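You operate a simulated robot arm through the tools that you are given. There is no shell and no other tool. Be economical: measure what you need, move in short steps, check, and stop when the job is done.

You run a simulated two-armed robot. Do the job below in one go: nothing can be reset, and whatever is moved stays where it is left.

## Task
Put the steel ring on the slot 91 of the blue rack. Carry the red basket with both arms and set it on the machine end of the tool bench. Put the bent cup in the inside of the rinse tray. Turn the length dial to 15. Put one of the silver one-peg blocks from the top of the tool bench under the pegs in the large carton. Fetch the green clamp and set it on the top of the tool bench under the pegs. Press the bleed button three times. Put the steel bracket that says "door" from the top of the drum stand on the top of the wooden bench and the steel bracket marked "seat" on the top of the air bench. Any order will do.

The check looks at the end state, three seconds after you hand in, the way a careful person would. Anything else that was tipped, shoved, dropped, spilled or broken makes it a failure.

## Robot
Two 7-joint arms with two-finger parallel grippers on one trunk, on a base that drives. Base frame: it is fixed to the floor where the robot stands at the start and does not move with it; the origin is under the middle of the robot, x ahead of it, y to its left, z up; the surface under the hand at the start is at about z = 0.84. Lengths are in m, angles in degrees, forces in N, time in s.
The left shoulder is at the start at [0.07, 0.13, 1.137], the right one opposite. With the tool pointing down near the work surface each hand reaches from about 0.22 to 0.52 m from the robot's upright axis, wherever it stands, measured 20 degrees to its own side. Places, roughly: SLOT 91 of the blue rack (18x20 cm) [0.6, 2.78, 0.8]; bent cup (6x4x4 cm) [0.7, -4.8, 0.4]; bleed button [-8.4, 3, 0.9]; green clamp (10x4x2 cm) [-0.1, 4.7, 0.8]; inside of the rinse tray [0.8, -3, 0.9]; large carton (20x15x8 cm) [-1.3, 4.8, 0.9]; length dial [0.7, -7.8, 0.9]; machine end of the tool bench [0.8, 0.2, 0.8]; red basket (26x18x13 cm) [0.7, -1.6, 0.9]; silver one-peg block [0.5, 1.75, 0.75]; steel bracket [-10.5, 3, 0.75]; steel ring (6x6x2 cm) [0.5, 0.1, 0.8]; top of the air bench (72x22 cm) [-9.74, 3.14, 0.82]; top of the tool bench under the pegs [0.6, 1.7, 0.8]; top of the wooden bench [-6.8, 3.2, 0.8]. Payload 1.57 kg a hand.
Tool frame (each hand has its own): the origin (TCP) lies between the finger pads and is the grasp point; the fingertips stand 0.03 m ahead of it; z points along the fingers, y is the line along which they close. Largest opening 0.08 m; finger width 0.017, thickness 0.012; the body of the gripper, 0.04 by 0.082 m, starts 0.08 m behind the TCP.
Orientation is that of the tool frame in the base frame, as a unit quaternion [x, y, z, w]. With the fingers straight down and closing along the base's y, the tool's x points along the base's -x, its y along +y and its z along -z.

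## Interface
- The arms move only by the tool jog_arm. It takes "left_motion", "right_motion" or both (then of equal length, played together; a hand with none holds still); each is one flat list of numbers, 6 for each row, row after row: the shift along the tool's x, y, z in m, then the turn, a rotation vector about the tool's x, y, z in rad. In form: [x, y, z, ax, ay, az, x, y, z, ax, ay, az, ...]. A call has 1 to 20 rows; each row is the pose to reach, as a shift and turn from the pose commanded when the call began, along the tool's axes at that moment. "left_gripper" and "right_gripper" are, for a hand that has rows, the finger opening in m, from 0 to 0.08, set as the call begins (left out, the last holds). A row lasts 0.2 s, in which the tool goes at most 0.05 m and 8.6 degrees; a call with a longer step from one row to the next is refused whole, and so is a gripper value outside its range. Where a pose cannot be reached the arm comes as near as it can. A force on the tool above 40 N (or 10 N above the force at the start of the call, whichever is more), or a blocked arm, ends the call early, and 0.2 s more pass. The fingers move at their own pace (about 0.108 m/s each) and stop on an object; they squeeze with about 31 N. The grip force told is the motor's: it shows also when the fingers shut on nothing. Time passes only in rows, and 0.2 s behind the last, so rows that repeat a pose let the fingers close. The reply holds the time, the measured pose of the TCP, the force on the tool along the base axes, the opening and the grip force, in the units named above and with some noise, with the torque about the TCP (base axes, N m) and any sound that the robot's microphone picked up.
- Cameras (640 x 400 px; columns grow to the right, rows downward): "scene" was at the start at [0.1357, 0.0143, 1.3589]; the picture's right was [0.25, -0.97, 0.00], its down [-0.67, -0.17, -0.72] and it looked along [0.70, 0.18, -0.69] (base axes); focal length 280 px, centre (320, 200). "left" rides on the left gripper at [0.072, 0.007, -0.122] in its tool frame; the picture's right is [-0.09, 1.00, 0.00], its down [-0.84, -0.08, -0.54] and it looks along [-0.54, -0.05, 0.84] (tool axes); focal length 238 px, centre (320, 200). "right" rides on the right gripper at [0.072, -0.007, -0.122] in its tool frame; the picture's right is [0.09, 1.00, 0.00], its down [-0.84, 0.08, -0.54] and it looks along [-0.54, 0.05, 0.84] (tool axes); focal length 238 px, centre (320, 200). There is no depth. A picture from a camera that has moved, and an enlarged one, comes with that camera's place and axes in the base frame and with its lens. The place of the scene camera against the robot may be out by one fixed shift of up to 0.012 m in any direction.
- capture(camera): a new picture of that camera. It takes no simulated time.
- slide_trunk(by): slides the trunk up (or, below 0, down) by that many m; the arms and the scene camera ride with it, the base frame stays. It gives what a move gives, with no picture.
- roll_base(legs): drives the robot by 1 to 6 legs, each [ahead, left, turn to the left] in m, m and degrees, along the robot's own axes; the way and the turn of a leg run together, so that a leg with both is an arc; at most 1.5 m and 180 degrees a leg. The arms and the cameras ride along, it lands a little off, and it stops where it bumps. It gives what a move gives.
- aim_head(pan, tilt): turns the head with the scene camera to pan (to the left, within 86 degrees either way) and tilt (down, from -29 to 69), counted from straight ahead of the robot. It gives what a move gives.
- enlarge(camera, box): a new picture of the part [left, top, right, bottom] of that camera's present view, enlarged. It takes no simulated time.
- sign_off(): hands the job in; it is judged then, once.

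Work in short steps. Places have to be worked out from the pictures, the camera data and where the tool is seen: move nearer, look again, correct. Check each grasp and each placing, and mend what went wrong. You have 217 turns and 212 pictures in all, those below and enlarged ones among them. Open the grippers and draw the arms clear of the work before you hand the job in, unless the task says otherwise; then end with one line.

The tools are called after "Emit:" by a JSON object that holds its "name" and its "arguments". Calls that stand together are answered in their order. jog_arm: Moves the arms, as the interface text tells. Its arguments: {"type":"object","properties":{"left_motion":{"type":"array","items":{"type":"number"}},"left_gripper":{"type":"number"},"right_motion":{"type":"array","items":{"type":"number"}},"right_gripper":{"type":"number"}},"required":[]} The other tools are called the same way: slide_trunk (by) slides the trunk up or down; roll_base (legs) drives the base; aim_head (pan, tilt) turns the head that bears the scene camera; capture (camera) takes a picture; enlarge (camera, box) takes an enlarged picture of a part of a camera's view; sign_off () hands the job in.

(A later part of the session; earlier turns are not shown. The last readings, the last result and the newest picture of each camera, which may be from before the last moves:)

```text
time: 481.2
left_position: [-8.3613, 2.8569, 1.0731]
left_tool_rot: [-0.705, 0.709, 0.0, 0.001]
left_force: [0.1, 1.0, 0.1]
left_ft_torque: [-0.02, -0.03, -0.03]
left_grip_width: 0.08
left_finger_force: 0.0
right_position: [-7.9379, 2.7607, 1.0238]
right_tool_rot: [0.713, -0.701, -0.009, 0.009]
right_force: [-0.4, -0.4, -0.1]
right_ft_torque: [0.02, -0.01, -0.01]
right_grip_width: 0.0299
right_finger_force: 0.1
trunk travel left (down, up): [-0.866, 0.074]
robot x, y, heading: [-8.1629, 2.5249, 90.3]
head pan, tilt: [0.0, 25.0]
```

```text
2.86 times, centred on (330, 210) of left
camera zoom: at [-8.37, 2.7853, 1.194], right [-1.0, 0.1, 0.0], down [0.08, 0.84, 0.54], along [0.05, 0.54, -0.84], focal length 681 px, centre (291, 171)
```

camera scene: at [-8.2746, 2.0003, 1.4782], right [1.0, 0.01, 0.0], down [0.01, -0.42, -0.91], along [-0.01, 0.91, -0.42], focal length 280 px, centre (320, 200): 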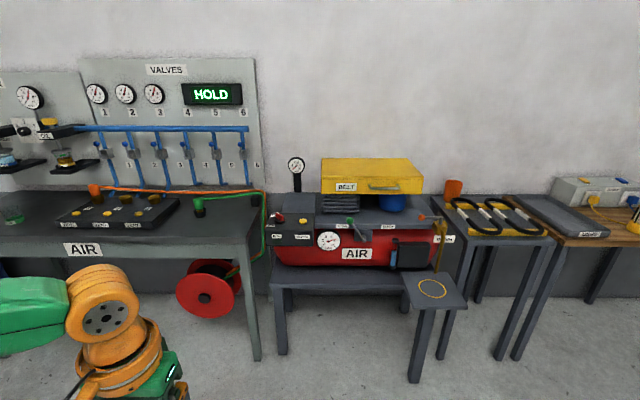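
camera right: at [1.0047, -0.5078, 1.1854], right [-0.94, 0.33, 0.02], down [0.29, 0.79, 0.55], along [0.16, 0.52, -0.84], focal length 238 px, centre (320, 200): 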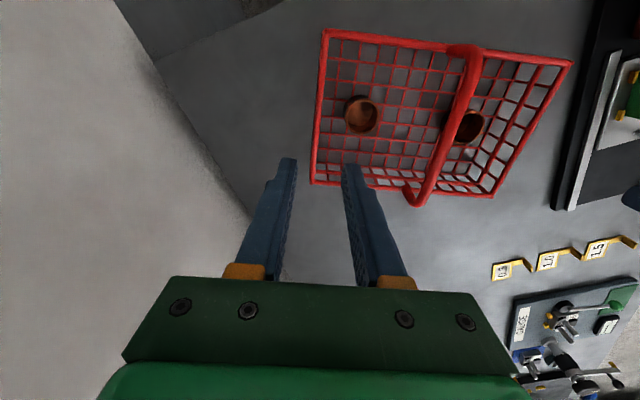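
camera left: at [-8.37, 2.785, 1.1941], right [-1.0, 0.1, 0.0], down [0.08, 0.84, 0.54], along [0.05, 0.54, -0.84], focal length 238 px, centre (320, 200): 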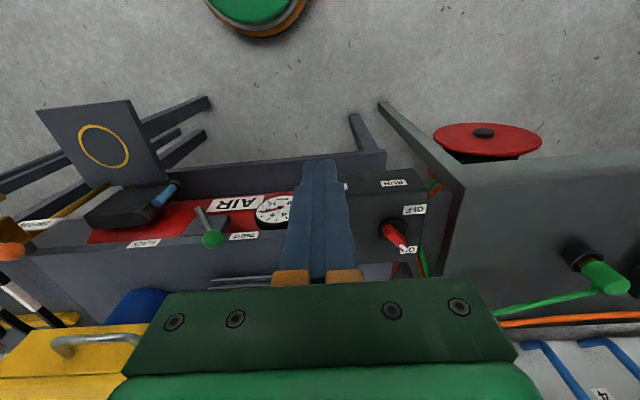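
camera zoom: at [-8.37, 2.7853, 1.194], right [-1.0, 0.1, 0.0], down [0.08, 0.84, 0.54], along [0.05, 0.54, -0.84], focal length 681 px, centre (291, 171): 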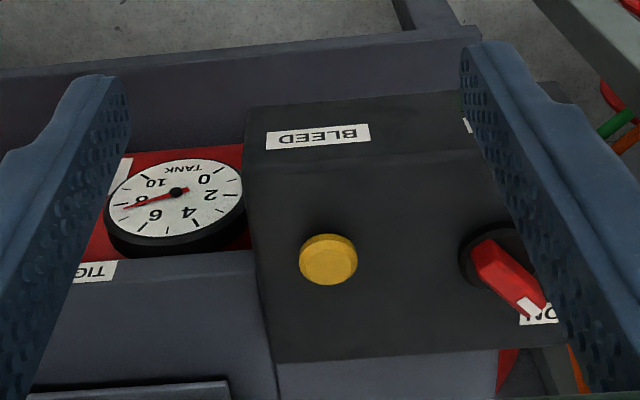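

Button at about [-8.366, 3.03], top z≈0.907. I raise the right hand out of the way and move 13 cm ahead.

Emit:
{"name": "jog_arm", "arguments": {"right_motion": [0.01, -0.02, -0.04, 0, 0, 0, 0.02, -0.04, -0.08, 0, 0, 0, 0.02, -0.05, -0.12, 0, 0, 0, 0.02, -0.05, -0.12, 0, 0, 0], "left_motion": [0, 0.004, 0, 0, 0, 0, 0, 0.004, 0, 0, 0, 0, 0, 0.004, 0, 0, 0, 0, 0, 0.004, 0, 0, 0, 0]}}

Emit:
{"name": "roll_base", "arguments": {"legs": [[0.12, 0, 0]]}}

Emit:
{"name": "enlarge", "arguments": {"camera": "left", "box": [230, 100, 430, 240]}}

```text
time: 482.2
left_position: [-8.3671, 2.8572, 1.0712]
left_tool_rot: [-0.705, 0.709, 0.0, 0.0]
left_force: [-0.5, -0.2, -0.3]
left_ft_torque: [-0.01, -0.03, 0.02]
left_grip_width: 0.0799
left_finger_force: 0.0
right_position: [-7.8858, 2.7414, 1.1348]
right_tool_rot: [0.709, -0.705, -0.009, 0.01]
right_force: [-0.4, 0.4, -0.7]
right_ft_torque: [0.01, 0.02, 0.0]
right_grip_width: 0.0302
right_finger_force: 0.1
right hand out of reach, approached as far as the arm can: row 3
trunk travel left (down, up): [-0.866, 0.074]
robot x, y, heading: [-8.161, 2.5267, 90.1]
head pan, tilt: [0.0, 25.0]
```

```text
time: 483.5
left_position: [-8.3671, 2.9723, 1.0734]
left_tool_rot: [-0.705, 0.709, 0.002, 0.001]
left_force: [0.0, 0.4, 0.8]
left_ft_torque: [0.04, -0.01, 0.0]
left_grip_width: 0.0799
left_finger_force: 0.1
right_position: [-7.8857, 2.8582, 1.1359]
right_tool_rot: [0.71, -0.704, -0.012, 0.009]
right_force: [0.3, 0.3, 0.0]
right_ft_torque: [-0.01, 0.05, 0.01]
right_grip_width: 0.03
right_finger_force: 0.0
trunk travel left (down, up): [-0.866, 0.074]
robot x, y, heading: [-8.1601, 2.6428, 90.2]
head pan, tilt: [0.0, 25.0]
```

```text
2.86 times, centred on (330, 170) of left
camera zoom: at [-8.3746, 2.9006, 1.1949], right [-1.0, 0.1, 0.0], down [0.08, 0.83, 0.55], along [0.05, 0.54, -0.84], focal length 681 px, centre (291, 286)
```

zoom: 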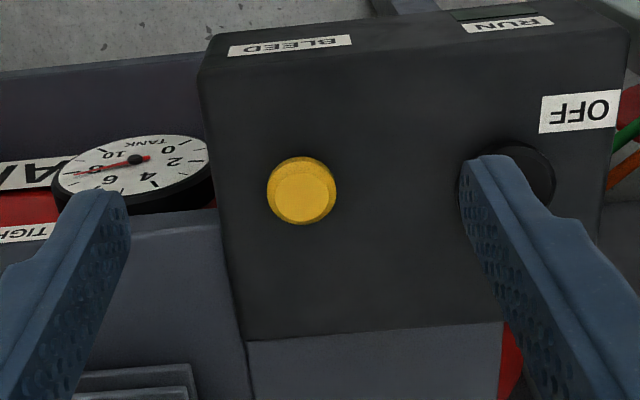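

Button centre [-8.367, 3.035]. I close the fingers and hover above it.

Emit:
{"name": "jog_arm", "arguments": {"left_motion": [-0.03, 0, 0, 0, 0, 0, -0.063, 0, 0.01, 0, 0, 0, -0.063, 0, 0.05, 0, 0, 0, -0.063, 0, 0.09, 0, 0, 0, -0.063, 0, 0.115, 0, 0, 0, -0.063, 0, 0.115, 0, 0, 0], "left_gripper": 0.0}}

Emit:
{"name": "capture", "arguments": {"camera": "left"}}

Emit:
{"name": "capture", "arguments": {"camera": "scene"}}

```text
time: 484.9
left_position: [-8.37, 3.0346, 0.9602]
left_tool_rot: [-0.705, 0.71, 0.001, 0.001]
left_force: [-0.6, -0.2, 0.2]
left_ft_torque: [0.0, 0.0, 0.04]
left_grip_width: 0.0
left_finger_force: 21.3
left hand out of reach, approached as far as the arm can: row 5, 6
right_position: [-7.8855, 2.8601, 1.1361]
right_tool_rot: [0.709, -0.705, -0.011, 0.009]
right_force: [-0.5, -0.3, 0.6]
right_ft_torque: [0.02, 0.02, 0.03]
right_grip_width: 0.0302
right_finger_force: 0.1
trunk travel left (down, up): [-0.866, 0.074]
robot x, y, heading: [-8.1651, 2.6393, 90.3]
head pan, tilt: [0.0, 25.0]
```

```text
82 pictures are left
camera left: at [-8.3771, 2.9639, 1.0822], right [-1.0, 0.1, 0.0], down [0.08, 0.83, 0.54], along [0.05, 0.54, -0.84], focal length 238 px, centre (320, 200)
```

left: 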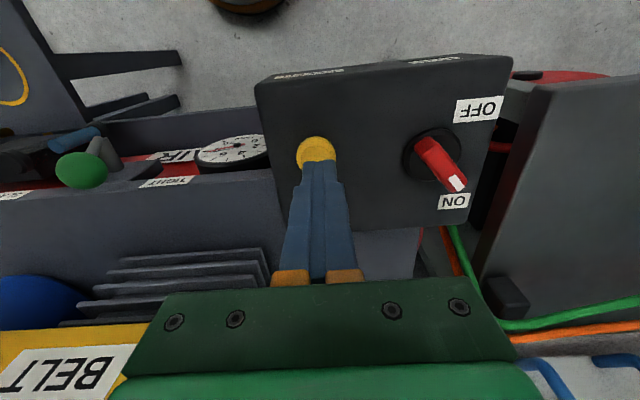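

```text
81 pictures are left
camera scene: at [-8.157, 2.7782, 1.4782], right [1.0, 0.0, 0.0], down [0.0, -0.42, -0.91], along [0.0, 0.91, -0.42], focal length 280 px, centre (320, 200)
```

scene: 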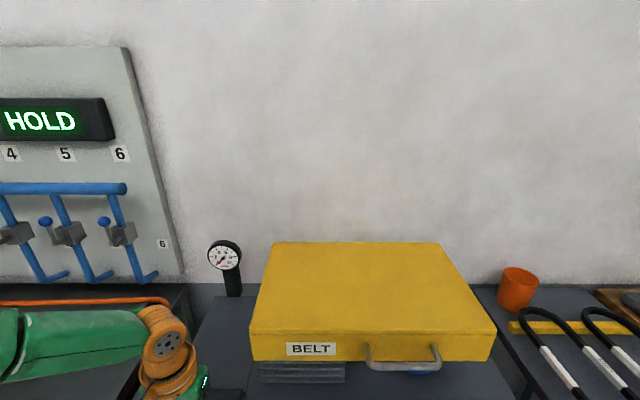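

Nearly centred, but at reach limit; I ease the arm back 3 cm and advance the base 3 cm.

Emit:
{"name": "jog_arm", "arguments": {"left_motion": [0.033, 0, 0, 0, 0, 0, 0.033, 0, 0, 0, 0, 0]}}

Emit:
{"name": "roll_base", "arguments": {"legs": [[0.03, 0, 0]]}}

Emit:
{"name": "capture", "arguments": {"camera": "left"}}

```text
time: 485.5
left_position: [-8.3706, 3.0019, 0.9594]
left_tool_rot: [-0.705, 0.709, -0.001, 0.0]
left_force: [-0.1, -0.4, -0.9]
left_ft_torque: [0.03, 0.03, 0.0]
left_grip_width: 0.0
left_finger_force: 21.5
right_position: [-7.886, 2.8596, 1.1358]
right_tool_rot: [0.709, -0.705, -0.011, 0.009]
right_force: [-0.3, 0.0, 0.1]
right_ft_torque: [-0.01, 0.03, 0.0]
right_grip_width: 0.03
right_finger_force: 0.0
trunk travel left (down, up): [-0.866, 0.074]
robot x, y, heading: [-8.1618, 2.6403, 90.0]
head pan, tilt: [0.0, 25.0]
```

```text
time: 486.3
left_position: [-8.3697, 3.0279, 0.9627]
left_tool_rot: [-0.705, 0.709, 0.003, 0.001]
left_force: [0.0, -0.5, 0.0]
left_ft_torque: [0.05, 0.0, 0.02]
left_grip_width: 0.0
left_finger_force: 21.5
right_position: [-7.8861, 2.8846, 1.1378]
right_tool_rot: [0.71, -0.704, -0.012, 0.008]
right_force: [0.7, -0.5, -0.4]
right_ft_torque: [0.11, 0.0, -0.04]
right_grip_width: 0.0299
right_finger_force: 0.0
trunk travel left (down, up): [-0.866, 0.074]
robot x, y, heading: [-8.1639, 2.674, 90.0]
head pan, tilt: [0.0, 25.0]
```

```text
80 pictures are left
camera left: at [-8.3777, 2.9561, 1.0842], right [-1.0, 0.1, 0.0], down [0.08, 0.83, 0.55], along [0.05, 0.54, -0.84], focal length 238 px, centre (320, 200)
```

left: 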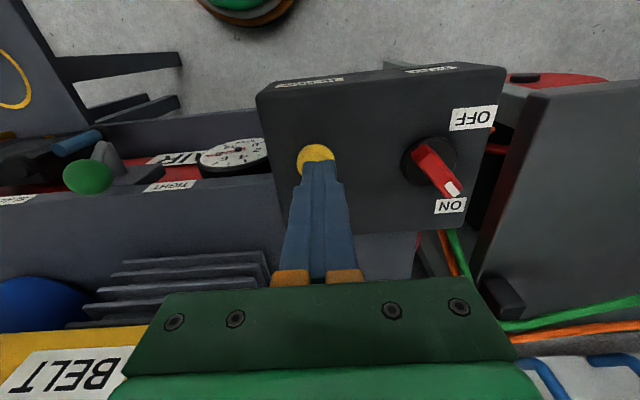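

Over the button. First press: lower in fine steps while reading the force.

Emit:
{"name": "jog_arm", "arguments": {"left_motion": [0, 0, 0.015, 0, 0, 0, 0, 0, 0.02, 0, 0, 0, 0, 0, 0.025, 0, 0, 0]}}

Emit:
{"name": "enlarge", "arguments": {"camera": "left", "box": [260, 110, 380, 190]}}

```text
time: 487.1
left_position: [-8.3709, 3.0332, 0.9363]
left_tool_rot: [-0.705, 0.709, 0.001, -0.001]
left_force: [0.2, -0.5, 0.6]
left_ft_torque: [-0.03, 0.03, 0.01]
left_grip_width: 0.0002
left_finger_force: 21.9
right_position: [-7.8871, 2.8902, 1.1351]
right_tool_rot: [0.71, -0.704, -0.011, 0.009]
right_force: [0.1, 0.4, 0.4]
right_ft_torque: [0.0, 0.04, 0.01]
right_grip_width: 0.0304
right_finger_force: 0.1
trunk travel left (down, up): [-0.866, 0.074]
robot x, y, heading: [-8.1613, 2.67, 90.4]
head pan, tilt: [0.0, 25.0]
```

```text
5.00 times, centred on (320, 150) of left
camera zoom: at [-8.3777, 2.9613, 1.058], right [-1.0, 0.1, 0.0], down [0.08, 0.84, 0.54], along [0.05, 0.54, -0.84], focal length 1192 px, centre (320, 450)
```

zoom: 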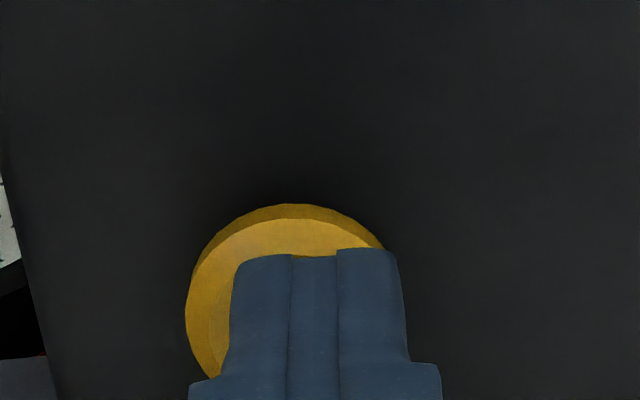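

Emit:
{"name": "jog_arm", "arguments": {"left_motion": [0, -0.004, 0.003, 0, 0, 0, 0, -0.004, 0.006, 0, 0, 0, 0, -0.004, 0.009, 0, 0, 0]}}

```text
time: 487.9
left_position: [-8.3665, 3.0313, 0.9278]
left_tool_rot: [-0.705, 0.709, 0.0, 0.001]
left_force: [0.8, 0.6, 0.5]
left_ft_torque: [-0.01, -0.01, 0.01]
left_grip_width: 0.0002
left_finger_force: 21.5
left hand out of reach, approached as far as the arm can: row 3
right_position: [-7.8867, 2.8903, 1.1348]
right_tool_rot: [0.709, -0.705, -0.01, 0.01]
right_force: [0.5, -0.4, -0.1]
right_ft_torque: [-0.02, 0.0, -0.02]
right_grip_width: 0.0302
right_finger_force: 0.1
trunk travel left (down, up): [-0.866, 0.074]
robot x, y, heading: [-8.161, 2.6697, 90.0]
head pan, tilt: [0.0, 25.0]
```

Reach limits again at this height; I lift the hand 6 cm and lower the trunk 6 cm to gain room.

Emit:
{"name": "jog_arm", "arguments": {"left_motion": [0, 0, -0.03, 0, 0, 0, 0, 0, -0.065, 0, 0, 0, 0, 0, -0.065, 0, 0, 0]}}

Emit:
{"name": "slide_trunk", "arguments": {"by": -0.06}}

Emit:
{"name": "jog_arm", "arguments": {"left_motion": [0, 0, 0.004, 0, 0, 0, 0, 0, 0.008, 0, 0, 0, 0, 0, 0.011, 0, 0, 0]}}

```text
time: 488.7
left_position: [-8.3669, 3.0319, 0.9939]
left_tool_rot: [-0.705, 0.709, -0.001, 0.0]
left_force: [0.9, 0.5, 0.0]
left_ft_torque: [-0.01, -0.01, 0.0]
left_grip_width: 0.0
left_finger_force: 21.5
right_position: [-7.8856, 2.8913, 1.136]
right_tool_rot: [0.71, -0.704, -0.011, 0.009]
right_force: [0.1, 0.1, 0.5]
right_ft_torque: [0.0, -0.02, -0.02]
right_grip_width: 0.0303
right_finger_force: 0.1
trunk travel left (down, up): [-0.866, 0.074]
robot x, y, heading: [-8.1619, 2.6751, 90.5]
head pan, tilt: [0.0, 25.0]
```

```text
time: 489.7
left_position: [-8.3672, 3.0317, 0.933]
left_tool_rot: [-0.705, 0.709, 0.0, 0.0]
left_force: [-0.9, 0.7, 1.6]
left_ft_torque: [0.02, 0.01, -0.02]
left_grip_width: 0.0
left_finger_force: 21.6
right_position: [-7.8873, 2.89, 1.0756]
right_tool_rot: [0.709, -0.705, -0.011, 0.009]
right_force: [-0.2, -0.2, 1.2]
right_ft_torque: [0.0, -0.01, 0.01]
right_grip_width: 0.0299
right_finger_force: 0.1
trunk travel left (down, up): [-0.806, 0.134]
robot x, y, heading: [-8.1647, 2.6739, 90.5]
head pan, tilt: [0.0, 25.0]
```

```text
time: 490.5
left_position: [-8.3665, 3.0304, 0.9223]
left_tool_rot: [-0.706, 0.709, 0.0, 0.0]
left_force: [-0.1, 1.5, 1.4]
left_ft_torque: [0.03, 0.02, 0.01]
left_grip_width: 0.0002
left_finger_force: 21.4
right_position: [-7.8858, 2.8908, 1.0758]
right_tool_rot: [0.709, -0.705, -0.011, 0.009]
right_force: [0.3, 0.1, 0.2]
right_ft_torque: [-0.05, 0.0, 0.01]
right_grip_width: 0.0302
right_finger_force: 0.0
trunk travel left (down, up): [-0.806, 0.134]
robot x, y, heading: [-8.1611, 2.6744, 90.2]
head pan, tilt: [0.0, 25.0]
```

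Emit:
{"name": "jog_arm", "arguments": {"left_motion": [0, 0, 0.003, 0, 0, 0, 0, 0, 0.006, 0, 0, 0, 0, 0, 0.008, 0, 0, 0]}}

Emit:
{"name": "enlarge", "arguments": {"camera": "left", "box": [260, 110, 380, 190]}}

```text
time: 491.3
left_position: [-8.3676, 3.0299, 0.9162]
left_tool_rot: [-0.705, 0.709, 0.003, 0.001]
left_force: [-5.3, 6.4, 21.6]
left_ft_torque: [0.25, 0.14, 0.02]
left_grip_width: 0.0
left_finger_force: 21.8
right_position: [-7.8865, 2.8891, 1.0757]
right_tool_rot: [0.71, -0.704, -0.011, 0.008]
right_force: [0.6, -0.2, 0.1]
right_ft_torque: [-0.02, 0.02, -0.01]
right_grip_width: 0.0299
right_finger_force: 0.1
trunk travel left (down, up): [-0.806, 0.134]
robot x, y, heading: [-8.1606, 2.6716, 90.3]
head pan, tilt: [0.0, 25.0]
heard: click
```

```text
5.00 times, centred on (320, 150) of left
camera zoom: at [-8.3749, 2.9588, 1.0375], right [-1.0, 0.1, 0.0], down [0.08, 0.83, 0.55], along [0.05, 0.54, -0.84], focal length 1192 px, centre (320, 450)
```

zoom: 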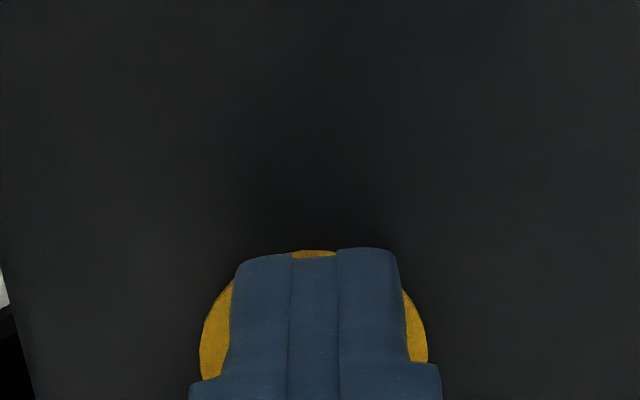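

A click: first press. Rise 1.5 cm, then press a second time.

Emit:
{"name": "jog_arm", "arguments": {"left_motion": [0, 0, -0.008, 0, 0, 0, 0, 0, -0.016, 0, 0, 0, 0, 0, -0.016, 0, 0, 0]}}

Emit:
{"name": "jog_arm", "arguments": {"left_motion": [0, 0, 0.006, 0, 0, 0, 0, 0, 0.012, 0, 0, 0, 0, 0, 0.016, 0, 0, 0]}}

```text
time: 492.1
left_position: [-8.3676, 3.0304, 0.9298]
left_tool_rot: [-0.705, 0.709, 0.0, 0.0]
left_force: [-0.3, -0.1, -0.8]
left_ft_torque: [0.01, -0.02, 0.03]
left_grip_width: 0.0
left_finger_force: 21.2
right_position: [-7.886, 2.8915, 1.0755]
right_tool_rot: [0.709, -0.705, -0.011, 0.009]
right_force: [0.3, -0.2, 0.4]
right_ft_torque: [0.01, -0.01, 0.02]
right_grip_width: 0.0301
right_finger_force: 0.1
trunk travel left (down, up): [-0.806, 0.134]
robot x, y, heading: [-8.1628, 2.6782, 90.0]
head pan, tilt: [0.0, 25.0]
```

```text
time: 492.9
left_position: [-8.3664, 3.0307, 0.9164]
left_tool_rot: [-0.704, 0.71, 0.002, 0.001]
left_force: [-3.5, 2.7, 19.4]
left_ft_torque: [0.19, 0.11, -0.02]
left_grip_width: 0.0
left_finger_force: 21.5
right_position: [-7.8861, 2.8896, 1.0755]
right_tool_rot: [0.71, -0.705, -0.012, 0.009]
right_force: [-0.5, 0.1, -0.6]
right_ft_torque: [-0.02, -0.03, -0.03]
right_grip_width: 0.0298
right_finger_force: 0.0
trunk travel left (down, up): [-0.806, 0.134]
robot x, y, heading: [-8.1666, 2.6715, 90.5]
head pan, tilt: [0.0, 25.0]
heard: click
```

Second click. Rise and press the third time, then rise clear.

Emit:
{"name": "jog_arm", "arguments": {"left_motion": [0, 0, -0.008, 0, 0, 0, 0, 0, -0.016, 0, 0, 0, 0, 0, -0.016, 0, 0, 0]}}

Emit:
{"name": "jog_arm", "arguments": {"left_motion": [0, 0, 0.006, 0, 0, 0, 0, 0, 0.012, 0, 0, 0, 0, 0, 0.016, 0, 0, 0]}}

Emit:
{"name": "jog_arm", "arguments": {"left_motion": [0, 0, -0.03, 0, 0, 0, 0, 0, -0.07, 0, 0, 0, 0, 0, -0.11, 0, 0, 0]}}

```text
time: 493.7
left_position: [-8.3674, 3.0317, 0.9309]
left_tool_rot: [-0.705, 0.709, 0.0, 0.0]
left_force: [0.5, -0.7, 0.9]
left_ft_torque: [0.0, -0.03, -0.02]
left_grip_width: 0.0
left_finger_force: 21.1
right_position: [-7.8862, 2.8904, 1.0761]
right_tool_rot: [0.709, -0.705, -0.011, 0.01]
right_force: [0.5, -0.5, 0.1]
right_ft_torque: [0.0, -0.02, 0.02]
right_grip_width: 0.0299
right_finger_force: 0.1
trunk travel left (down, up): [-0.806, 0.134]
robot x, y, heading: [-8.1615, 2.6726, 90.3]
head pan, tilt: [0.0, 25.0]
```

```text
time: 494.5
left_position: [-8.3664, 3.0294, 0.9157]
left_tool_rot: [-0.705, 0.709, 0.003, 0.001]
left_force: [-4.3, 2.8, 17.6]
left_ft_torque: [0.17, 0.11, -0.02]
left_grip_width: 0.0
left_finger_force: 21.1
right_position: [-7.887, 2.8883, 1.0759]
right_tool_rot: [0.709, -0.705, -0.011, 0.009]
right_force: [-0.2, -0.1, 0.0]
right_ft_torque: [0.02, 0.01, -0.02]
right_grip_width: 0.0299
right_finger_force: 0.1
trunk travel left (down, up): [-0.806, 0.134]
robot x, y, heading: [-8.1604, 2.6726, 90.2]
head pan, tilt: [0.0, 25.0]
heard: click
```

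```text
time: 495.3
left_position: [-8.3668, 3.0296, 1.0249]
left_tool_rot: [-0.705, 0.709, 0.0, -0.001]
left_force: [0.5, 0.1, -0.2]
left_ft_torque: [0.0, -0.01, 0.0]
left_grip_width: 0.0001
left_finger_force: 21.0
right_position: [-7.885, 2.8905, 1.0749]
right_tool_rot: [0.709, -0.705, -0.011, 0.008]
right_force: [0.0, -0.6, 0.6]
right_ft_torque: [-0.01, 0.0, 0.01]
right_grip_width: 0.0298
right_finger_force: 0.1
trunk travel left (down, up): [-0.806, 0.134]
robot x, y, heading: [-8.1632, 2.6732, 90.1]
head pan, tilt: [0.0, 25.0]
```

Three clicks heard. I back off and drive to the drum stand (x≈-10.5).

Emit:
{"name": "roll_base", "arguments": {"legs": [[-0.65, 0, 0], [0, 1.2, 0], [0, 1.05, 0]]}}

Emit:
{"name": "aim_head", "arguments": {"pan": 0, "tilt": 30}}

Emit:
{"name": "capture", "arguments": {"camera": "scene"}}

```text
time: 509.6
left_position: [-10.6212, 2.3853, 1.0241]
left_tool_rot: [-0.701, 0.713, 0.002, -0.001]
left_force: [0.3, -0.8, -0.2]
left_ft_torque: [-0.03, -0.02, 0.03]
left_grip_width: 0.0
left_finger_force: 21.0
right_position: [-10.142, 2.2406, 1.0755]
right_tool_rot: [-0.706, 0.709, 0.011, -0.009]
right_force: [0.9, 0.0, 0.4]
right_ft_torque: [0.0, 0.01, 0.06]
right_grip_width: 0.0299
right_finger_force: 0.1
trunk travel left (down, up): [-0.806, 0.134]
robot x, y, heading: [-10.4171, 2.0255, 89.6]
head pan, tilt: [0.0, 25.0]
```

```text
time: 510.3
left_position: [-10.6229, 2.3867, 1.0239]
left_tool_rot: [-0.702, 0.712, 0.0, 0.0]
left_force: [0.0, -1.0, -0.7]
left_ft_torque: [0.0, -0.01, 0.0]
left_grip_width: 0.0
left_finger_force: 21.2
right_position: [-10.1424, 2.2416, 1.0747]
right_tool_rot: [-0.706, 0.708, 0.01, -0.009]
right_force: [-0.4, 0.1, 0.5]
right_ft_torque: [0.04, -0.03, 0.0]
right_grip_width: 0.0299
right_finger_force: 0.0
trunk travel left (down, up): [-0.806, 0.134]
robot x, y, heading: [-10.4187, 2.0252, 89.7]
head pan, tilt: [0.0, 30.0]
```

```text
77 pictures are left
camera scene: at [-10.4141, 2.1596, 1.4102], right [1.0, -0.01, 0.0], down [0.0, -0.5, -0.87], along [0.01, 0.87, -0.5], focal length 280 px, centre (320, 200)
```

scene: 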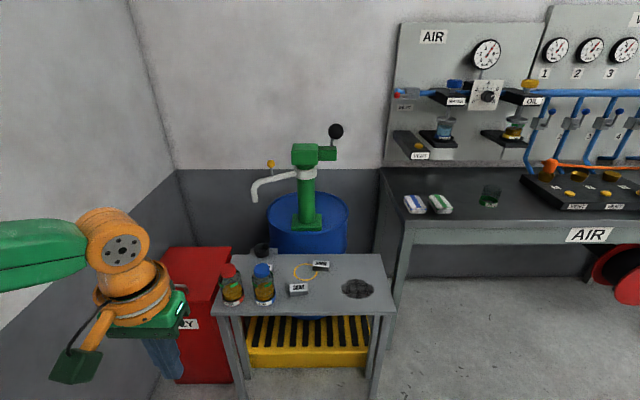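

Emit:
{"name": "enlarge", "arguments": {"camera": "scene", "box": [205, 230, 405, 320]}}

```text
3.20 times, centred on (305, 275) of scene
camera zoom: at [-10.4141, 2.1596, 1.4102], right [1.0, -0.01, 0.0], down [0.0, -0.5, -0.87], along [0.01, 0.87, -0.5], focal length 897 px, centre (368, -40)
```

zoom: 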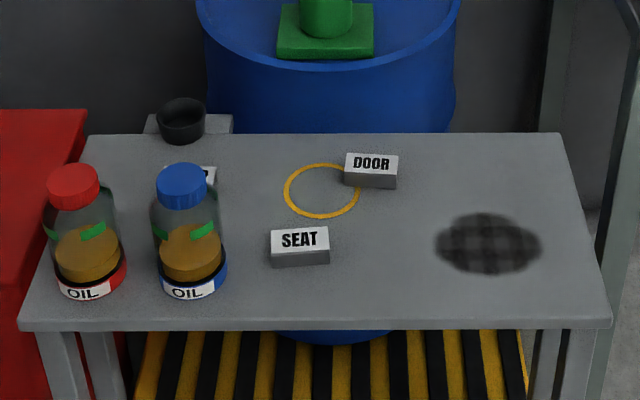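

DOOR and SEAT brackets are near [-10.40, 2.88] and [-10.47, 2.78]. I prepare: trunk down, left hand back/up, right hand forward, then drive so the right hand is over SEAT.

Emit:
{"name": "slide_trunk", "arguments": {"by": -0.14}}

Emit:
{"name": "jog_arm", "arguments": {"left_motion": [0.03, 0, -0.03, 0, 0, 0, 0.06, 0, -0.06, 0, 0, 0, 0.09, 0, -0.09, 0, 0, 0, 0.1, 0, -0.12, 0, 0, 0, 0.1, 0, -0.12, 0, 0, 0, 0.1, 0, -0.12, 0, 0, 0], "right_motion": [-0.04, 0.02, 0, 0, 0, 0, -0.08, 0.04, 0, 0, 0, 0, -0.12, 0.06, 0, 0, 0, 0, -0.16, 0.08, 0, 0, 0, 0, -0.18, 0.11, 0, 0, 0, 0, -0.18, 0.11, 0, 0, 0, 0], "right_gripper": 0.08}}

Emit:
{"name": "roll_base", "arguments": {"legs": [[0.33, 0.21, 0.3]]}}

Emit:
{"name": "capture", "arguments": {"camera": "right"}}

```text
time: 512.0
left_position: [-10.6235, 2.3861, 0.8843]
left_tool_rot: [-0.702, 0.713, 0.0, 0.0]
left_force: [-0.4, 0.2, 0.2]
left_ft_torque: [0.01, 0.02, -0.01]
left_grip_width: 0.0002
left_finger_force: 21.1
right_position: [-10.1429, 2.24, 0.9351]
right_tool_rot: [-0.705, 0.709, 0.01, -0.009]
right_force: [0.5, 0.5, 0.0]
right_ft_torque: [-0.01, 0.01, -0.01]
right_grip_width: 0.0298
right_finger_force: 0.1
trunk travel left (down, up): [-0.666, 0.274]
robot x, y, heading: [-10.419, 2.0243, 89.7]
head pan, tilt: [0.0, 30.0]
```

```text
time: 513.4
left_position: [-10.6232, 2.2845, 1.0046]
left_tool_rot: [-0.702, 0.712, 0.001, -0.001]
left_force: [0.0, -0.1, 0.0]
left_ft_torque: [0.0, 0.02, 0.01]
left_grip_width: 0.0002
left_finger_force: 20.9
right_position: [-10.2515, 2.4214, 0.9368]
right_tool_rot: [-0.706, 0.708, 0.011, -0.009]
right_force: [0.2, -0.6, 0.2]
right_ft_torque: [0.04, 0.01, -0.01]
right_grip_width: 0.0801
right_finger_force: 0.1
trunk travel left (down, up): [-0.666, 0.274]
robot x, y, heading: [-10.4208, 2.0274, 89.5]
head pan, tilt: [0.0, 30.0]
```

```text
time: 515.8
left_position: [-10.8321, 2.6179, 1.0047]
left_tool_rot: [-0.703, 0.712, 0.001, -0.001]
left_force: [0.2, 0.7, -0.5]
left_ft_torque: [-0.01, 0.03, 0.01]
left_grip_width: 0.0001
left_finger_force: 20.6
right_position: [-10.4581, 2.7545, 0.9381]
right_tool_rot: [-0.707, 0.707, 0.011, -0.009]
right_force: [-0.1, 0.4, 0.1]
right_ft_torque: [0.0, 0.01, -0.02]
right_grip_width: 0.08
right_finger_force: 0.1
trunk travel left (down, up): [-0.666, 0.274]
robot x, y, heading: [-10.626, 2.3588, 89.4]
head pan, tilt: [0.0, 30.0]
```

```text
75 pictures are left
camera right: at [-10.4477, 2.6811, 1.0593], right [-1.0, -0.09, 0.03], down [-0.06, 0.84, 0.55], along [-0.07, 0.54, -0.84], focal length 238 px, centre (320, 200)
```

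right: 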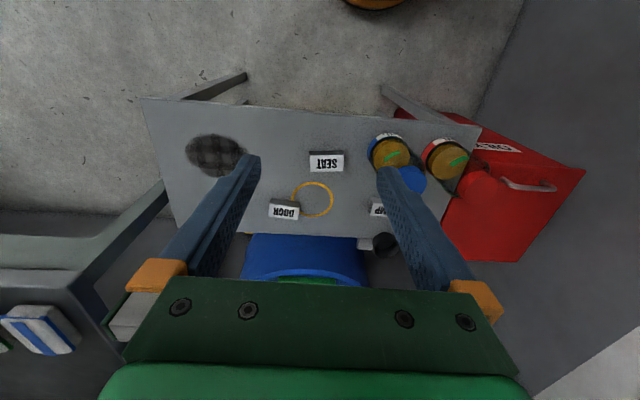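

The stand top is lower than thought (z≈0.645); SEAT at about [-10.481, 2.855]. I move 10 cm closer, lower the trunk 15 cm, and look again.

Emit:
{"name": "roll_base", "arguments": {"legs": [[0.09, 0.022, 0.4]]}}

Emit:
{"name": "slide_trunk", "arguments": {"by": -0.15}}

Emit:
{"name": "capture", "arguments": {"camera": "right"}}

```text
time: 516.9
left_position: [-10.8551, 2.7066, 1.0046]
left_tool_rot: [-0.705, 0.71, 0.0, 0.001]
left_force: [0.0, -0.6, 0.0]
left_ft_torque: [0.0, 0.01, -0.02]
left_grip_width: 0.0001
left_finger_force: 21.6
right_position: [-10.4824, 2.8439, 0.9392]
right_tool_rot: [0.709, -0.705, -0.012, 0.008]
right_force: [0.1, 0.9, -0.7]
right_ft_torque: [0.01, 0.02, 0.01]
right_grip_width: 0.08
right_finger_force: 0.0
trunk travel left (down, up): [-0.666, 0.274]
robot x, y, heading: [-10.6471, 2.451, 90.2]
head pan, tilt: [0.0, 30.0]
```

```text
time: 518.7
left_position: [-10.8554, 2.7074, 0.8549]
left_tool_rot: [-0.705, 0.709, 0.0, 0.0]
left_force: [0.5, 0.2, 0.7]
left_ft_torque: [0.03, -0.01, -0.02]
left_grip_width: 0.0001
left_finger_force: 20.8
right_position: [-10.4847, 2.8464, 0.7885]
right_tool_rot: [0.709, -0.705, -0.011, 0.01]
right_force: [0.5, 0.0, -1.4]
right_ft_torque: [0.01, -0.01, 0.03]
right_grip_width: 0.08
right_finger_force: 0.2
trunk travel left (down, up): [-0.516, 0.424]
robot x, y, heading: [-10.6532, 2.451, 90.0]
head pan, tilt: [0.0, 30.0]
```

```text
74 pictures are left
camera right: at [-10.4721, 2.7729, 0.9092], right [-0.99, -0.1, 0.03], down [-0.07, 0.84, 0.55], along [-0.08, 0.54, -0.84], focal length 238 px, centre (320, 200)
```

right: 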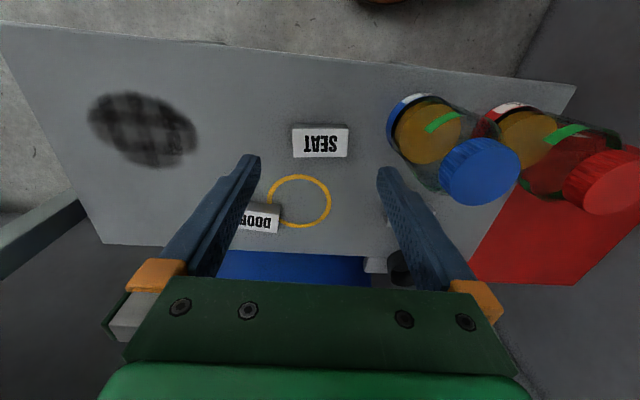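

SEAT centre ≈[-10.488, 2.859]. I straighten the hand's small tilt and descend most of the way.

Emit:
{"name": "jog_arm", "arguments": {"right_motion": [-0.0126, 0, 0.02, 0.03, 0, 0, -0.0126, 0, 0.05, 0.03, 0, 0, -0.0126, 0, 0.075, 0.03, 0, 0, -0.0126, 0, 0.075, 0.03, 0, 0], "right_gripper": 0.074}}

Emit:
{"name": "capture", "arguments": {"camera": "right"}}

```text
time: 519.7
left_position: [-10.8553, 2.706, 0.854]
left_tool_rot: [-0.705, 0.709, 0.0, 0.0]
left_force: [-0.5, -0.2, 0.0]
left_ft_torque: [-0.01, -0.02, -0.02]
left_grip_width: 0.0
left_finger_force: 21.2
right_position: [-10.4862, 2.8588, 0.713]
right_tool_rot: [0.71, -0.705, 0.0, -0.001]
right_force: [-0.4, 0.6, 0.6]
right_ft_torque: [0.02, -0.02, -0.02]
right_grip_width: 0.074
right_finger_force: 0.0
trunk travel left (down, up): [-0.516, 0.424]
robot x, y, heading: [-10.6527, 2.4481, 90.1]
head pan, tilt: [0.0, 30.0]
```

```text
73 pictures are left
camera right: at [-10.4777, 2.7858, 0.8344], right [-1.0, -0.1, 0.0], down [-0.08, 0.84, 0.54], along [-0.05, 0.54, -0.84], focal length 238 px, centre (320, 200)
```

right: 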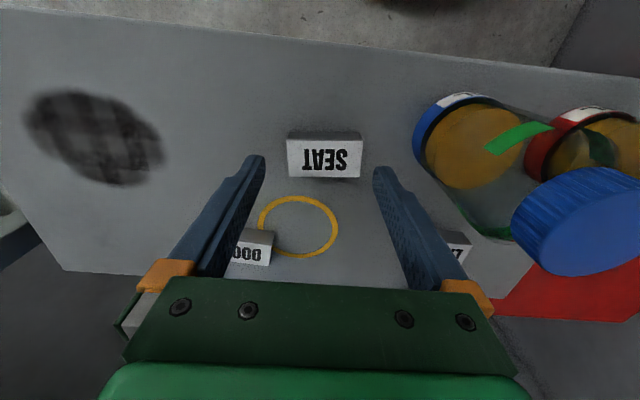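

Emit:
{"name": "jog_arm", "arguments": {"right_motion": [-0.003, 0.002, 0.02, 0, 0, 0, -0.003, 0.002, 0.035, 0, 0, 0, -0.003, 0.002, 0.043, 0, 0, 0, -0.003, 0.002, 0.043, 0, 0, 0]}}

Emit:
{"name": "capture", "arguments": {"camera": "right"}}

```text
time: 520.7
left_position: [-10.8555, 2.7073, 0.8544]
left_tool_rot: [-0.705, 0.71, 0.0, 0.001]
left_force: [-0.5, 0.2, 0.1]
left_ft_torque: [-0.04, 0.0, 0.0]
left_grip_width: 0.0
left_finger_force: 21.3
right_position: [-10.4819, 2.8536, 0.6733]
right_tool_rot: [0.709, -0.705, -0.002, -0.002]
right_force: [0.6, 2.3, 6.6]
right_ft_torque: [0.06, 0.22, -0.08]
right_grip_width: 0.0738
right_finger_force: 0.1
right hand out of reach, approached as far as the arm can: row 1, 2, 3, 4
trunk travel left (down, up): [-0.516, 0.424]
robot x, y, heading: [-10.6516, 2.4464, 90.3]
head pan, tilt: [0.0, 30.0]
```

```text
72 pictures are left
camera right: at [-10.4744, 2.781, 0.7948], right [-1.0, -0.1, 0.0], down [-0.08, 0.83, 0.55], along [-0.05, 0.54, -0.84], focal length 238 px, centre (320, 200)
```

right: 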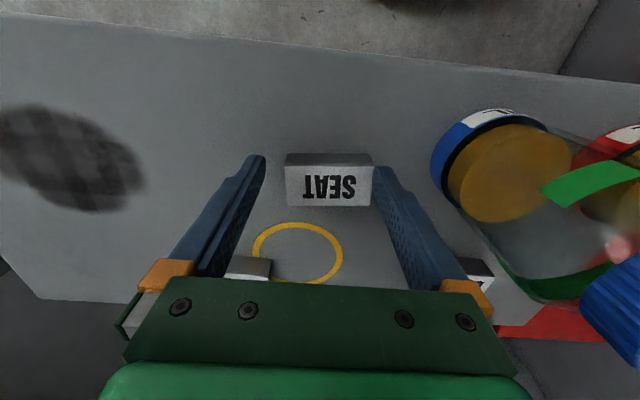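

At reach limit and slightly off-centre. I lift 5 cm, lower the trunk and move the base 3 cm closer to relax the arm.

Emit:
{"name": "jog_arm", "arguments": {"right_motion": [0.0, 0, -0.04, 0, 0, 0, 0.03, 0, -0.06, 0, 0, 0, 0.03, 0, -0.06, 0, 0, 0]}}

Emit:
{"name": "roll_base", "arguments": {"legs": [[0.04, 0.006, -0.2]]}}

Emit:
{"name": "slide_trunk", "arguments": {"by": -0.04}}

Emit:
{"name": "capture", "arguments": {"camera": "right"}}

```text
time: 521.5
left_position: [-10.8554, 2.7079, 0.8541]
left_tool_rot: [-0.704, 0.71, 0.0, 0.0]
left_force: [-0.1, -0.4, 0.0]
left_ft_torque: [-0.03, 0.01, 0.03]
left_grip_width: 0.0
left_finger_force: 20.9
right_position: [-10.4812, 2.8244, 0.7348]
right_tool_rot: [0.709, -0.705, 0.0, -0.001]
right_force: [-0.8, 0.8, -0.4]
right_ft_torque: [0.0, 0.03, 0.02]
right_grip_width: 0.0739
right_finger_force: 0.1
trunk travel left (down, up): [-0.516, 0.424]
robot x, y, heading: [-10.6466, 2.4496, 89.9]
head pan, tilt: [0.0, 30.0]
```

```text
time: 522.4
left_position: [-10.8601, 2.7482, 0.8552]
left_tool_rot: [-0.703, 0.711, 0.0, 0.0]
left_force: [-0.7, -0.4, 0.3]
left_ft_torque: [-0.01, 0.01, -0.03]
left_grip_width: 0.0
left_finger_force: 20.9
right_position: [-10.487, 2.8638, 0.7356]
right_tool_rot: [0.708, -0.707, 0.0, -0.001]
right_force: [0.7, 0.9, 0.2]
right_ft_torque: [-0.02, -0.01, -0.01]
right_grip_width: 0.0741
right_finger_force: 0.0
trunk travel left (down, up): [-0.516, 0.424]
robot x, y, heading: [-10.6547, 2.4903, 90.2]
head pan, tilt: [0.0, 30.0]
```

```text
time: 523.2
left_position: [-10.8596, 2.7474, 0.8131]
left_tool_rot: [-0.703, 0.711, 0.0, 0.0]
left_force: [0.5, 0.3, 0.7]
left_ft_torque: [-0.01, 0.01, -0.01]
left_grip_width: 0.0001
left_finger_force: 21.3
right_position: [-10.4868, 2.8631, 0.6934]
right_tool_rot: [0.708, -0.706, -0.001, -0.002]
right_force: [-0.2, 0.5, -0.1]
right_ft_torque: [0.0, 0.0, 0.0]
right_grip_width: 0.0741
right_finger_force: 0.1
trunk travel left (down, up): [-0.476, 0.464]
robot x, y, heading: [-10.6576, 2.4903, 90.2]
head pan, tilt: [0.0, 30.0]
```

```text
71 pictures are left
camera right: at [-10.4794, 2.7902, 0.8154], right [-1.0, -0.09, 0.0], down [-0.08, 0.84, 0.54], along [-0.05, 0.54, -0.84], focal length 238 px, centre (320, 200)
```

right: 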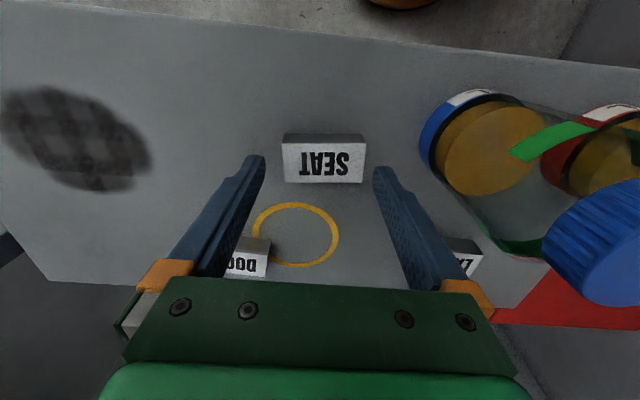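

Centred. Lower 3 cm and close.

Emit:
{"name": "jog_arm", "arguments": {"right_motion": [0, 0, 0.015, 0, 0, 0, 0, 0, 0.026, 0, 0, 0, 0, 0, 0.028, 0, 0, 0]}}

Emit:
{"name": "jog_arm", "arguments": {"right_motion": [0, 0, 0, 0, 0, 0, 0, 0, 0, 0, 0, 0, 0, 0, 0, 0, 0, 0], "right_gripper": 0.0}}

Emit:
{"name": "capture", "arguments": {"camera": "right"}}

```text
time: 524.0
left_position: [-10.8598, 2.749, 0.814]
left_tool_rot: [-0.704, 0.711, -0.001, 0.0]
left_force: [0.0, -0.3, -0.2]
left_ft_torque: [-0.05, -0.03, -0.01]
left_grip_width: 0.0
left_finger_force: 21.6
right_position: [-10.4876, 2.8626, 0.6661]
right_tool_rot: [0.708, -0.706, -0.001, -0.001]
right_force: [-0.2, 0.1, 0.5]
right_ft_torque: [-0.03, -0.01, 0.02]
right_grip_width: 0.0739
right_finger_force: 0.0
trunk travel left (down, up): [-0.476, 0.464]
robot x, y, heading: [-10.6551, 2.4869, 90.1]
head pan, tilt: [0.0, 30.0]
```

```text
time: 524.8
left_position: [-10.8612, 2.7477, 0.8141]
left_tool_rot: [-0.703, 0.711, 0.0, 0.0]
left_force: [-0.8, -0.2, -0.6]
left_ft_torque: [-0.01, 0.01, 0.0]
left_grip_width: 0.0001
left_finger_force: 21.2
right_position: [-10.4866, 2.8619, 0.6665]
right_tool_rot: [0.708, -0.707, 0.0, -0.001]
right_force: [-0.4, -0.5, -0.2]
right_ft_torque: [0.05, 0.02, -0.03]
right_grip_width: 0.0643
right_finger_force: 30.8
trunk travel left (down, up): [-0.476, 0.464]
robot x, y, heading: [-10.6547, 2.4862, 89.8]
head pan, tilt: [0.0, 30.0]
```

```text
70 pictures are left
camera right: at [-10.4795, 2.7901, 0.7873], right [-1.0, -0.09, 0.0], down [-0.08, 0.84, 0.54], along [-0.05, 0.54, -0.84], focal length 238 px, centre (320, 200)
```

right: 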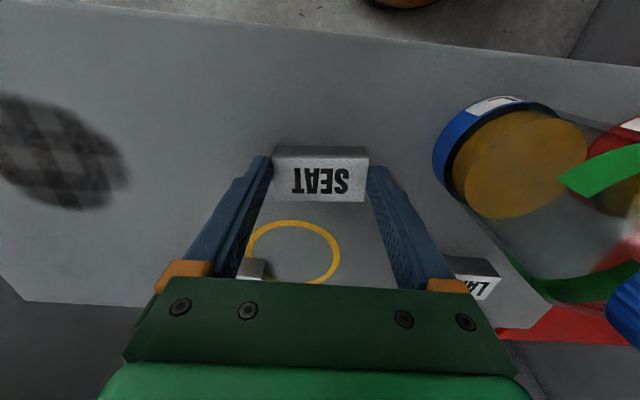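

SEAT is held (6.4 cm). I lift, and reposition so the left hand can take DOOR near [-10.415, 2.977].

Emit:
{"name": "slide_trunk", "arguments": {"by": 0.2}}

Emit:
{"name": "roll_base", "arguments": {"legs": [[-0.1, 0, 0], [0, -0.41, 0], [0.14, 0, 0]]}}

Emit:
{"name": "jog_arm", "arguments": {"left_motion": [-0.03, 0, 0.0, 0, 0, 0, -0.06, -0.01, 0.02, 0, 0, 0, -0.09, -0.02, 0.04, 0, 0, 0, -0.12, -0.03, 0.06, 0, 0, 0, -0.13, -0.03, 0.09, 0, 0, 0, -0.13, -0.03, 0.09, 0, 0, 0], "left_gripper": 0.074}}

Emit:
{"name": "capture", "arguments": {"camera": "left"}}

```text
time: 527.0
left_position: [-10.8596, 2.7483, 1.0148]
left_tool_rot: [-0.704, 0.711, 0.001, 0.0]
left_force: [-0.5, -0.6, 0.5]
left_ft_torque: [0.0, 0.0, 0.0]
left_grip_width: 0.0
left_finger_force: 21.5
right_position: [-10.4871, 2.8633, 0.8655]
right_tool_rot: [0.707, -0.707, 0.0, -0.001]
right_force: [0.5, -1.0, -0.9]
right_ft_torque: [0.04, -0.02, 0.0]
right_grip_width: 0.0643
right_finger_force: 31.1
trunk travel left (down, up): [-0.676, 0.264]
robot x, y, heading: [-10.651, 2.4861, 89.5]
head pan, tilt: [0.0, 30.0]
```

```text
time: 531.2
left_position: [-10.4513, 2.7847, 1.0141]
left_tool_rot: [-0.703, 0.711, 0.001, 0.001]
left_force: [-1.1, -0.4, 0.2]
left_ft_torque: [0.03, -0.02, 0.01]
left_grip_width: 0.0
left_finger_force: 21.5
right_position: [-10.0783, 2.9011, 0.8668]
right_tool_rot: [0.708, -0.706, 0.0, -0.002]
right_force: [-0.1, -0.1, -0.3]
right_ft_torque: [-0.02, -0.01, 0.02]
right_grip_width: 0.0639
right_finger_force: 31.2
trunk travel left (down, up): [-0.676, 0.264]
robot x, y, heading: [-10.2483, 2.5286, 89.8]
head pan, tilt: [0.0, 30.0]
```

```text
time: 532.6
left_position: [-10.4211, 2.9161, 0.9254]
left_tool_rot: [-0.704, 0.71, 0.0, 0.001]
left_force: [-0.1, 0.0, -0.2]
left_ft_torque: [0.04, 0.0, -0.02]
left_grip_width: 0.074
left_finger_force: 0.1
right_position: [-10.0778, 2.9013, 0.867]
right_tool_rot: [0.708, -0.706, -0.001, -0.002]
right_force: [0.6, -0.4, -0.6]
right_ft_torque: [0.0, -0.01, -0.05]
right_grip_width: 0.0638
right_finger_force: 31.1
trunk travel left (down, up): [-0.676, 0.264]
robot x, y, heading: [-10.2465, 2.5257, 90.1]
head pan, tilt: [0.0, 30.0]
```

```text
69 pictures are left
camera left: at [-10.4287, 2.8446, 1.0468], right [-0.99, 0.1, 0.0], down [0.09, 0.84, 0.54], along [0.05, 0.54, -0.84], focal length 238 px, centre (320, 200)
```

left: 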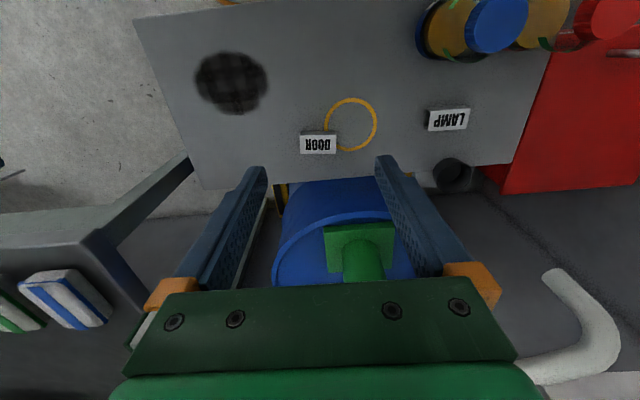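

DOOR at [-10.414, 2.982]. I move 4 cm closer and lower the trunk 20 cm.

Emit:
{"name": "roll_base", "arguments": {"legs": [[0.04, 0, 0]]}}

Emit:
{"name": "slide_trunk", "arguments": {"by": -0.2}}

Emit:
{"name": "capture", "arguments": {"camera": "left"}}

Emit:
{"name": "capture", "arguments": {"camera": "scene"}}

```text
time: 533.5
left_position: [-10.4227, 2.9523, 0.9269]
left_tool_rot: [-0.704, 0.71, 0.001, 0.0]
left_force: [0.0, -1.0, -0.7]
left_ft_torque: [0.02, 0.0, 0.02]
left_grip_width: 0.074
left_finger_force: 0.0
right_position: [-10.079, 2.9393, 0.8673]
right_tool_rot: [0.708, -0.706, -0.001, -0.002]
right_force: [0.5, -0.5, -1.0]
right_ft_torque: [0.02, 0.02, 0.0]
right_grip_width: 0.0635
right_finger_force: 31.1
trunk travel left (down, up): [-0.676, 0.264]
robot x, y, heading: [-10.2435, 2.5666, 90.3]
head pan, tilt: [0.0, 30.0]
```

```text
time: 535.6
left_position: [-10.4205, 2.9559, 0.7243]
left_tool_rot: [-0.704, 0.71, 0.0, 0.0]
left_force: [0.4, 0.3, -0.1]
left_ft_torque: [0.0, -0.03, 0.05]
left_grip_width: 0.0741
left_finger_force: 0.1
right_position: [-10.0794, 2.9407, 0.6661]
right_tool_rot: [0.709, -0.706, 0.0, -0.001]
right_force: [0.4, -0.2, -0.5]
right_ft_torque: [0.03, 0.01, 0.02]
right_grip_width: 0.0635
right_finger_force: 30.8
trunk travel left (down, up): [-0.476, 0.464]
robot x, y, heading: [-10.2489, 2.5634, 90.0]
head pan, tilt: [0.0, 30.0]
```

```text
68 pictures are left
camera left: at [-10.4289, 2.8844, 0.847], right [-0.99, 0.1, 0.0], down [0.09, 0.84, 0.54], along [0.05, 0.54, -0.84], focal length 238 px, centre (320, 200)
```

left: 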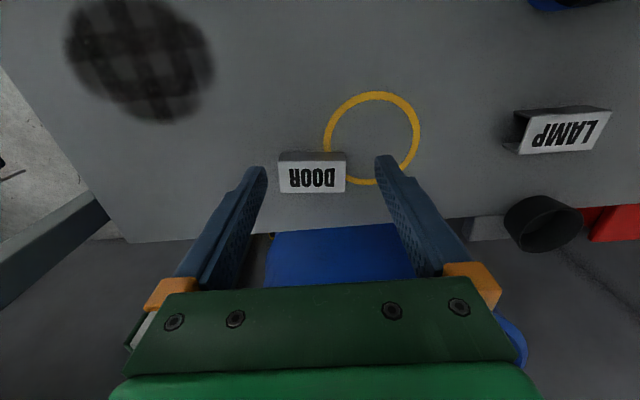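

```text
67 pictures are left
camera scene: at [-10.2408, 2.7008, 1.0802], right [1.0, 0.0, 0.0], down [0.0, -0.5, -0.87], along [0.0, 0.87, -0.5], focal length 280 px, centre (320, 200)
```

scene: 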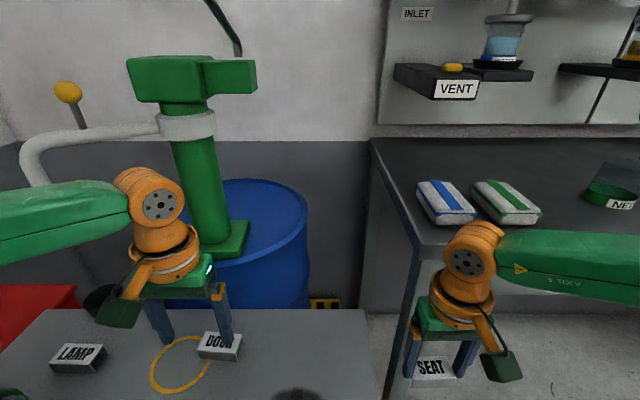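

DOOR ≈[-10.412, 2.987]. I descend onto it with the left hand.

Emit:
{"name": "jog_arm", "arguments": {"left_motion": [-0.02, -0.008, 0.0, 0, 0, 0, -0.031, -0.008, 0.025, 0, 0, 0, -0.031, -0.008, 0.05, 0, 0, 0, -0.031, -0.008, 0.059, 0, 0, 0, -0.031, -0.008, 0.059, 0, 0, 0]}}

Emit:
{"name": "capture", "arguments": {"camera": "left"}}

```text
time: 536.8
left_position: [-10.4187, 2.9824, 0.6639]
left_tool_rot: [-0.704, 0.71, -0.001, -0.001]
left_force: [0.9, -0.2, -0.2]
left_ft_torque: [-0.05, -0.04, -0.01]
left_grip_width: 0.0741
left_finger_force: 0.4
left hand out of reach, approached as far as the arm can: row 3, 4, 5
right_position: [-10.0799, 2.9425, 0.6649]
right_tool_rot: [0.708, -0.706, 0.002, -0.001]
right_force: [-0.7, 1.5, -0.5]
right_ft_torque: [-0.06, -0.07, 0.02]
right_grip_width: 0.0635
right_finger_force: 31.6
trunk travel left (down, up): [-0.476, 0.464]
robot x, y, heading: [-10.2438, 2.5643, 89.9]
head pan, tilt: [0.0, 30.0]
```

```text
66 pictures are left
camera left: at [-10.4255, 2.9118, 0.7862], right [-0.99, 0.1, 0.0], down [0.08, 0.84, 0.54], along [0.05, 0.54, -0.84], focal length 238 px, centre (320, 200)
```

left: 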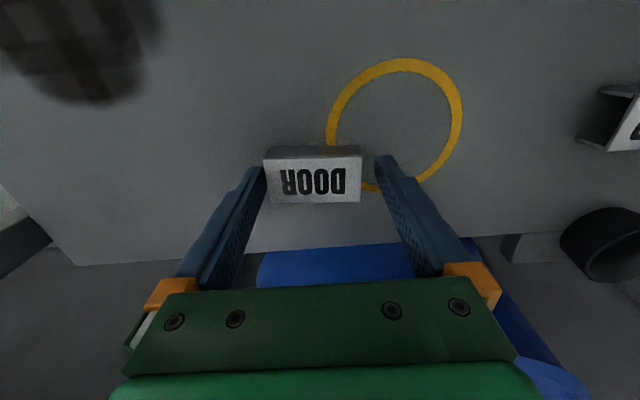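

Slightly off-centre but both fingers straddle it. Close.

Emit:
{"name": "jog_arm", "arguments": {"left_motion": [0, 0, 0, 0, 0, 0, 0, 0, 0, 0, 0, 0, 0, 0, 0, 0, 0, 0], "left_gripper": 0.0}}

Emit:
{"name": "slide_trunk", "arguments": {"by": 0.06}}

Emit:
{"name": "capture", "arguments": {"camera": "left"}}

```text
time: 537.6
left_position: [-10.4178, 2.9829, 0.666]
left_tool_rot: [-0.704, 0.711, -0.001, 0.001]
left_force: [0.0, 0.3, 0.5]
left_ft_torque: [0.02, -0.01, 0.0]
left_grip_width: 0.0633
left_finger_force: 30.8
right_position: [-10.0785, 2.9418, 0.6664]
right_tool_rot: [0.708, -0.706, 0.0, -0.002]
right_force: [0.4, -0.5, -0.3]
right_ft_torque: [-0.03, 0.0, -0.02]
right_grip_width: 0.0635
right_finger_force: 31.0
trunk travel left (down, up): [-0.476, 0.464]
robot x, y, heading: [-10.2455, 2.5665, 90.1]
head pan, tilt: [0.0, 30.0]
```

```text
time: 538.6
left_position: [-10.4162, 2.9825, 0.7265]
left_tool_rot: [-0.704, 0.71, -0.001, 0.001]
left_force: [0.4, -0.4, -1.3]
left_ft_torque: [0.01, -0.03, 0.03]
left_grip_width: 0.0631
left_finger_force: 31.0
right_position: [-10.0779, 2.942, 0.7261]
right_tool_rot: [0.708, -0.706, 0.001, -0.001]
right_force: [0.1, 0.4, -0.9]
right_ft_torque: [-0.01, 0.03, 0.02]
right_grip_width: 0.0632
right_finger_force: 31.3
trunk travel left (down, up): [-0.536, 0.404]
robot x, y, heading: [-10.2458, 2.5671, 90.3]
head pan, tilt: [0.0, 30.0]
```

```text
65 pictures are left
camera left: at [-10.4239, 2.911, 0.8485], right [-0.99, 0.1, 0.0], down [0.08, 0.83, 0.54], along [0.06, 0.54, -0.84], focal length 238 px, centre (320, 200)
```

left: 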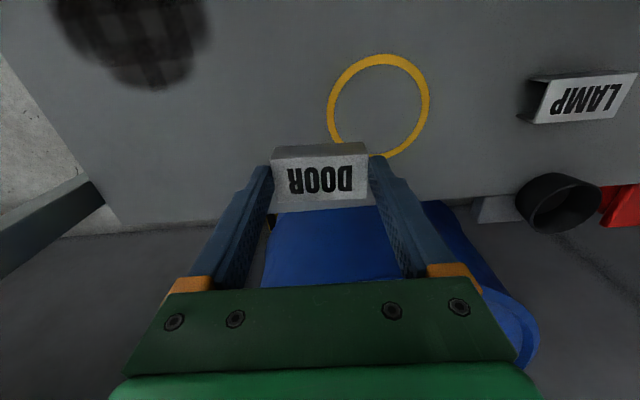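

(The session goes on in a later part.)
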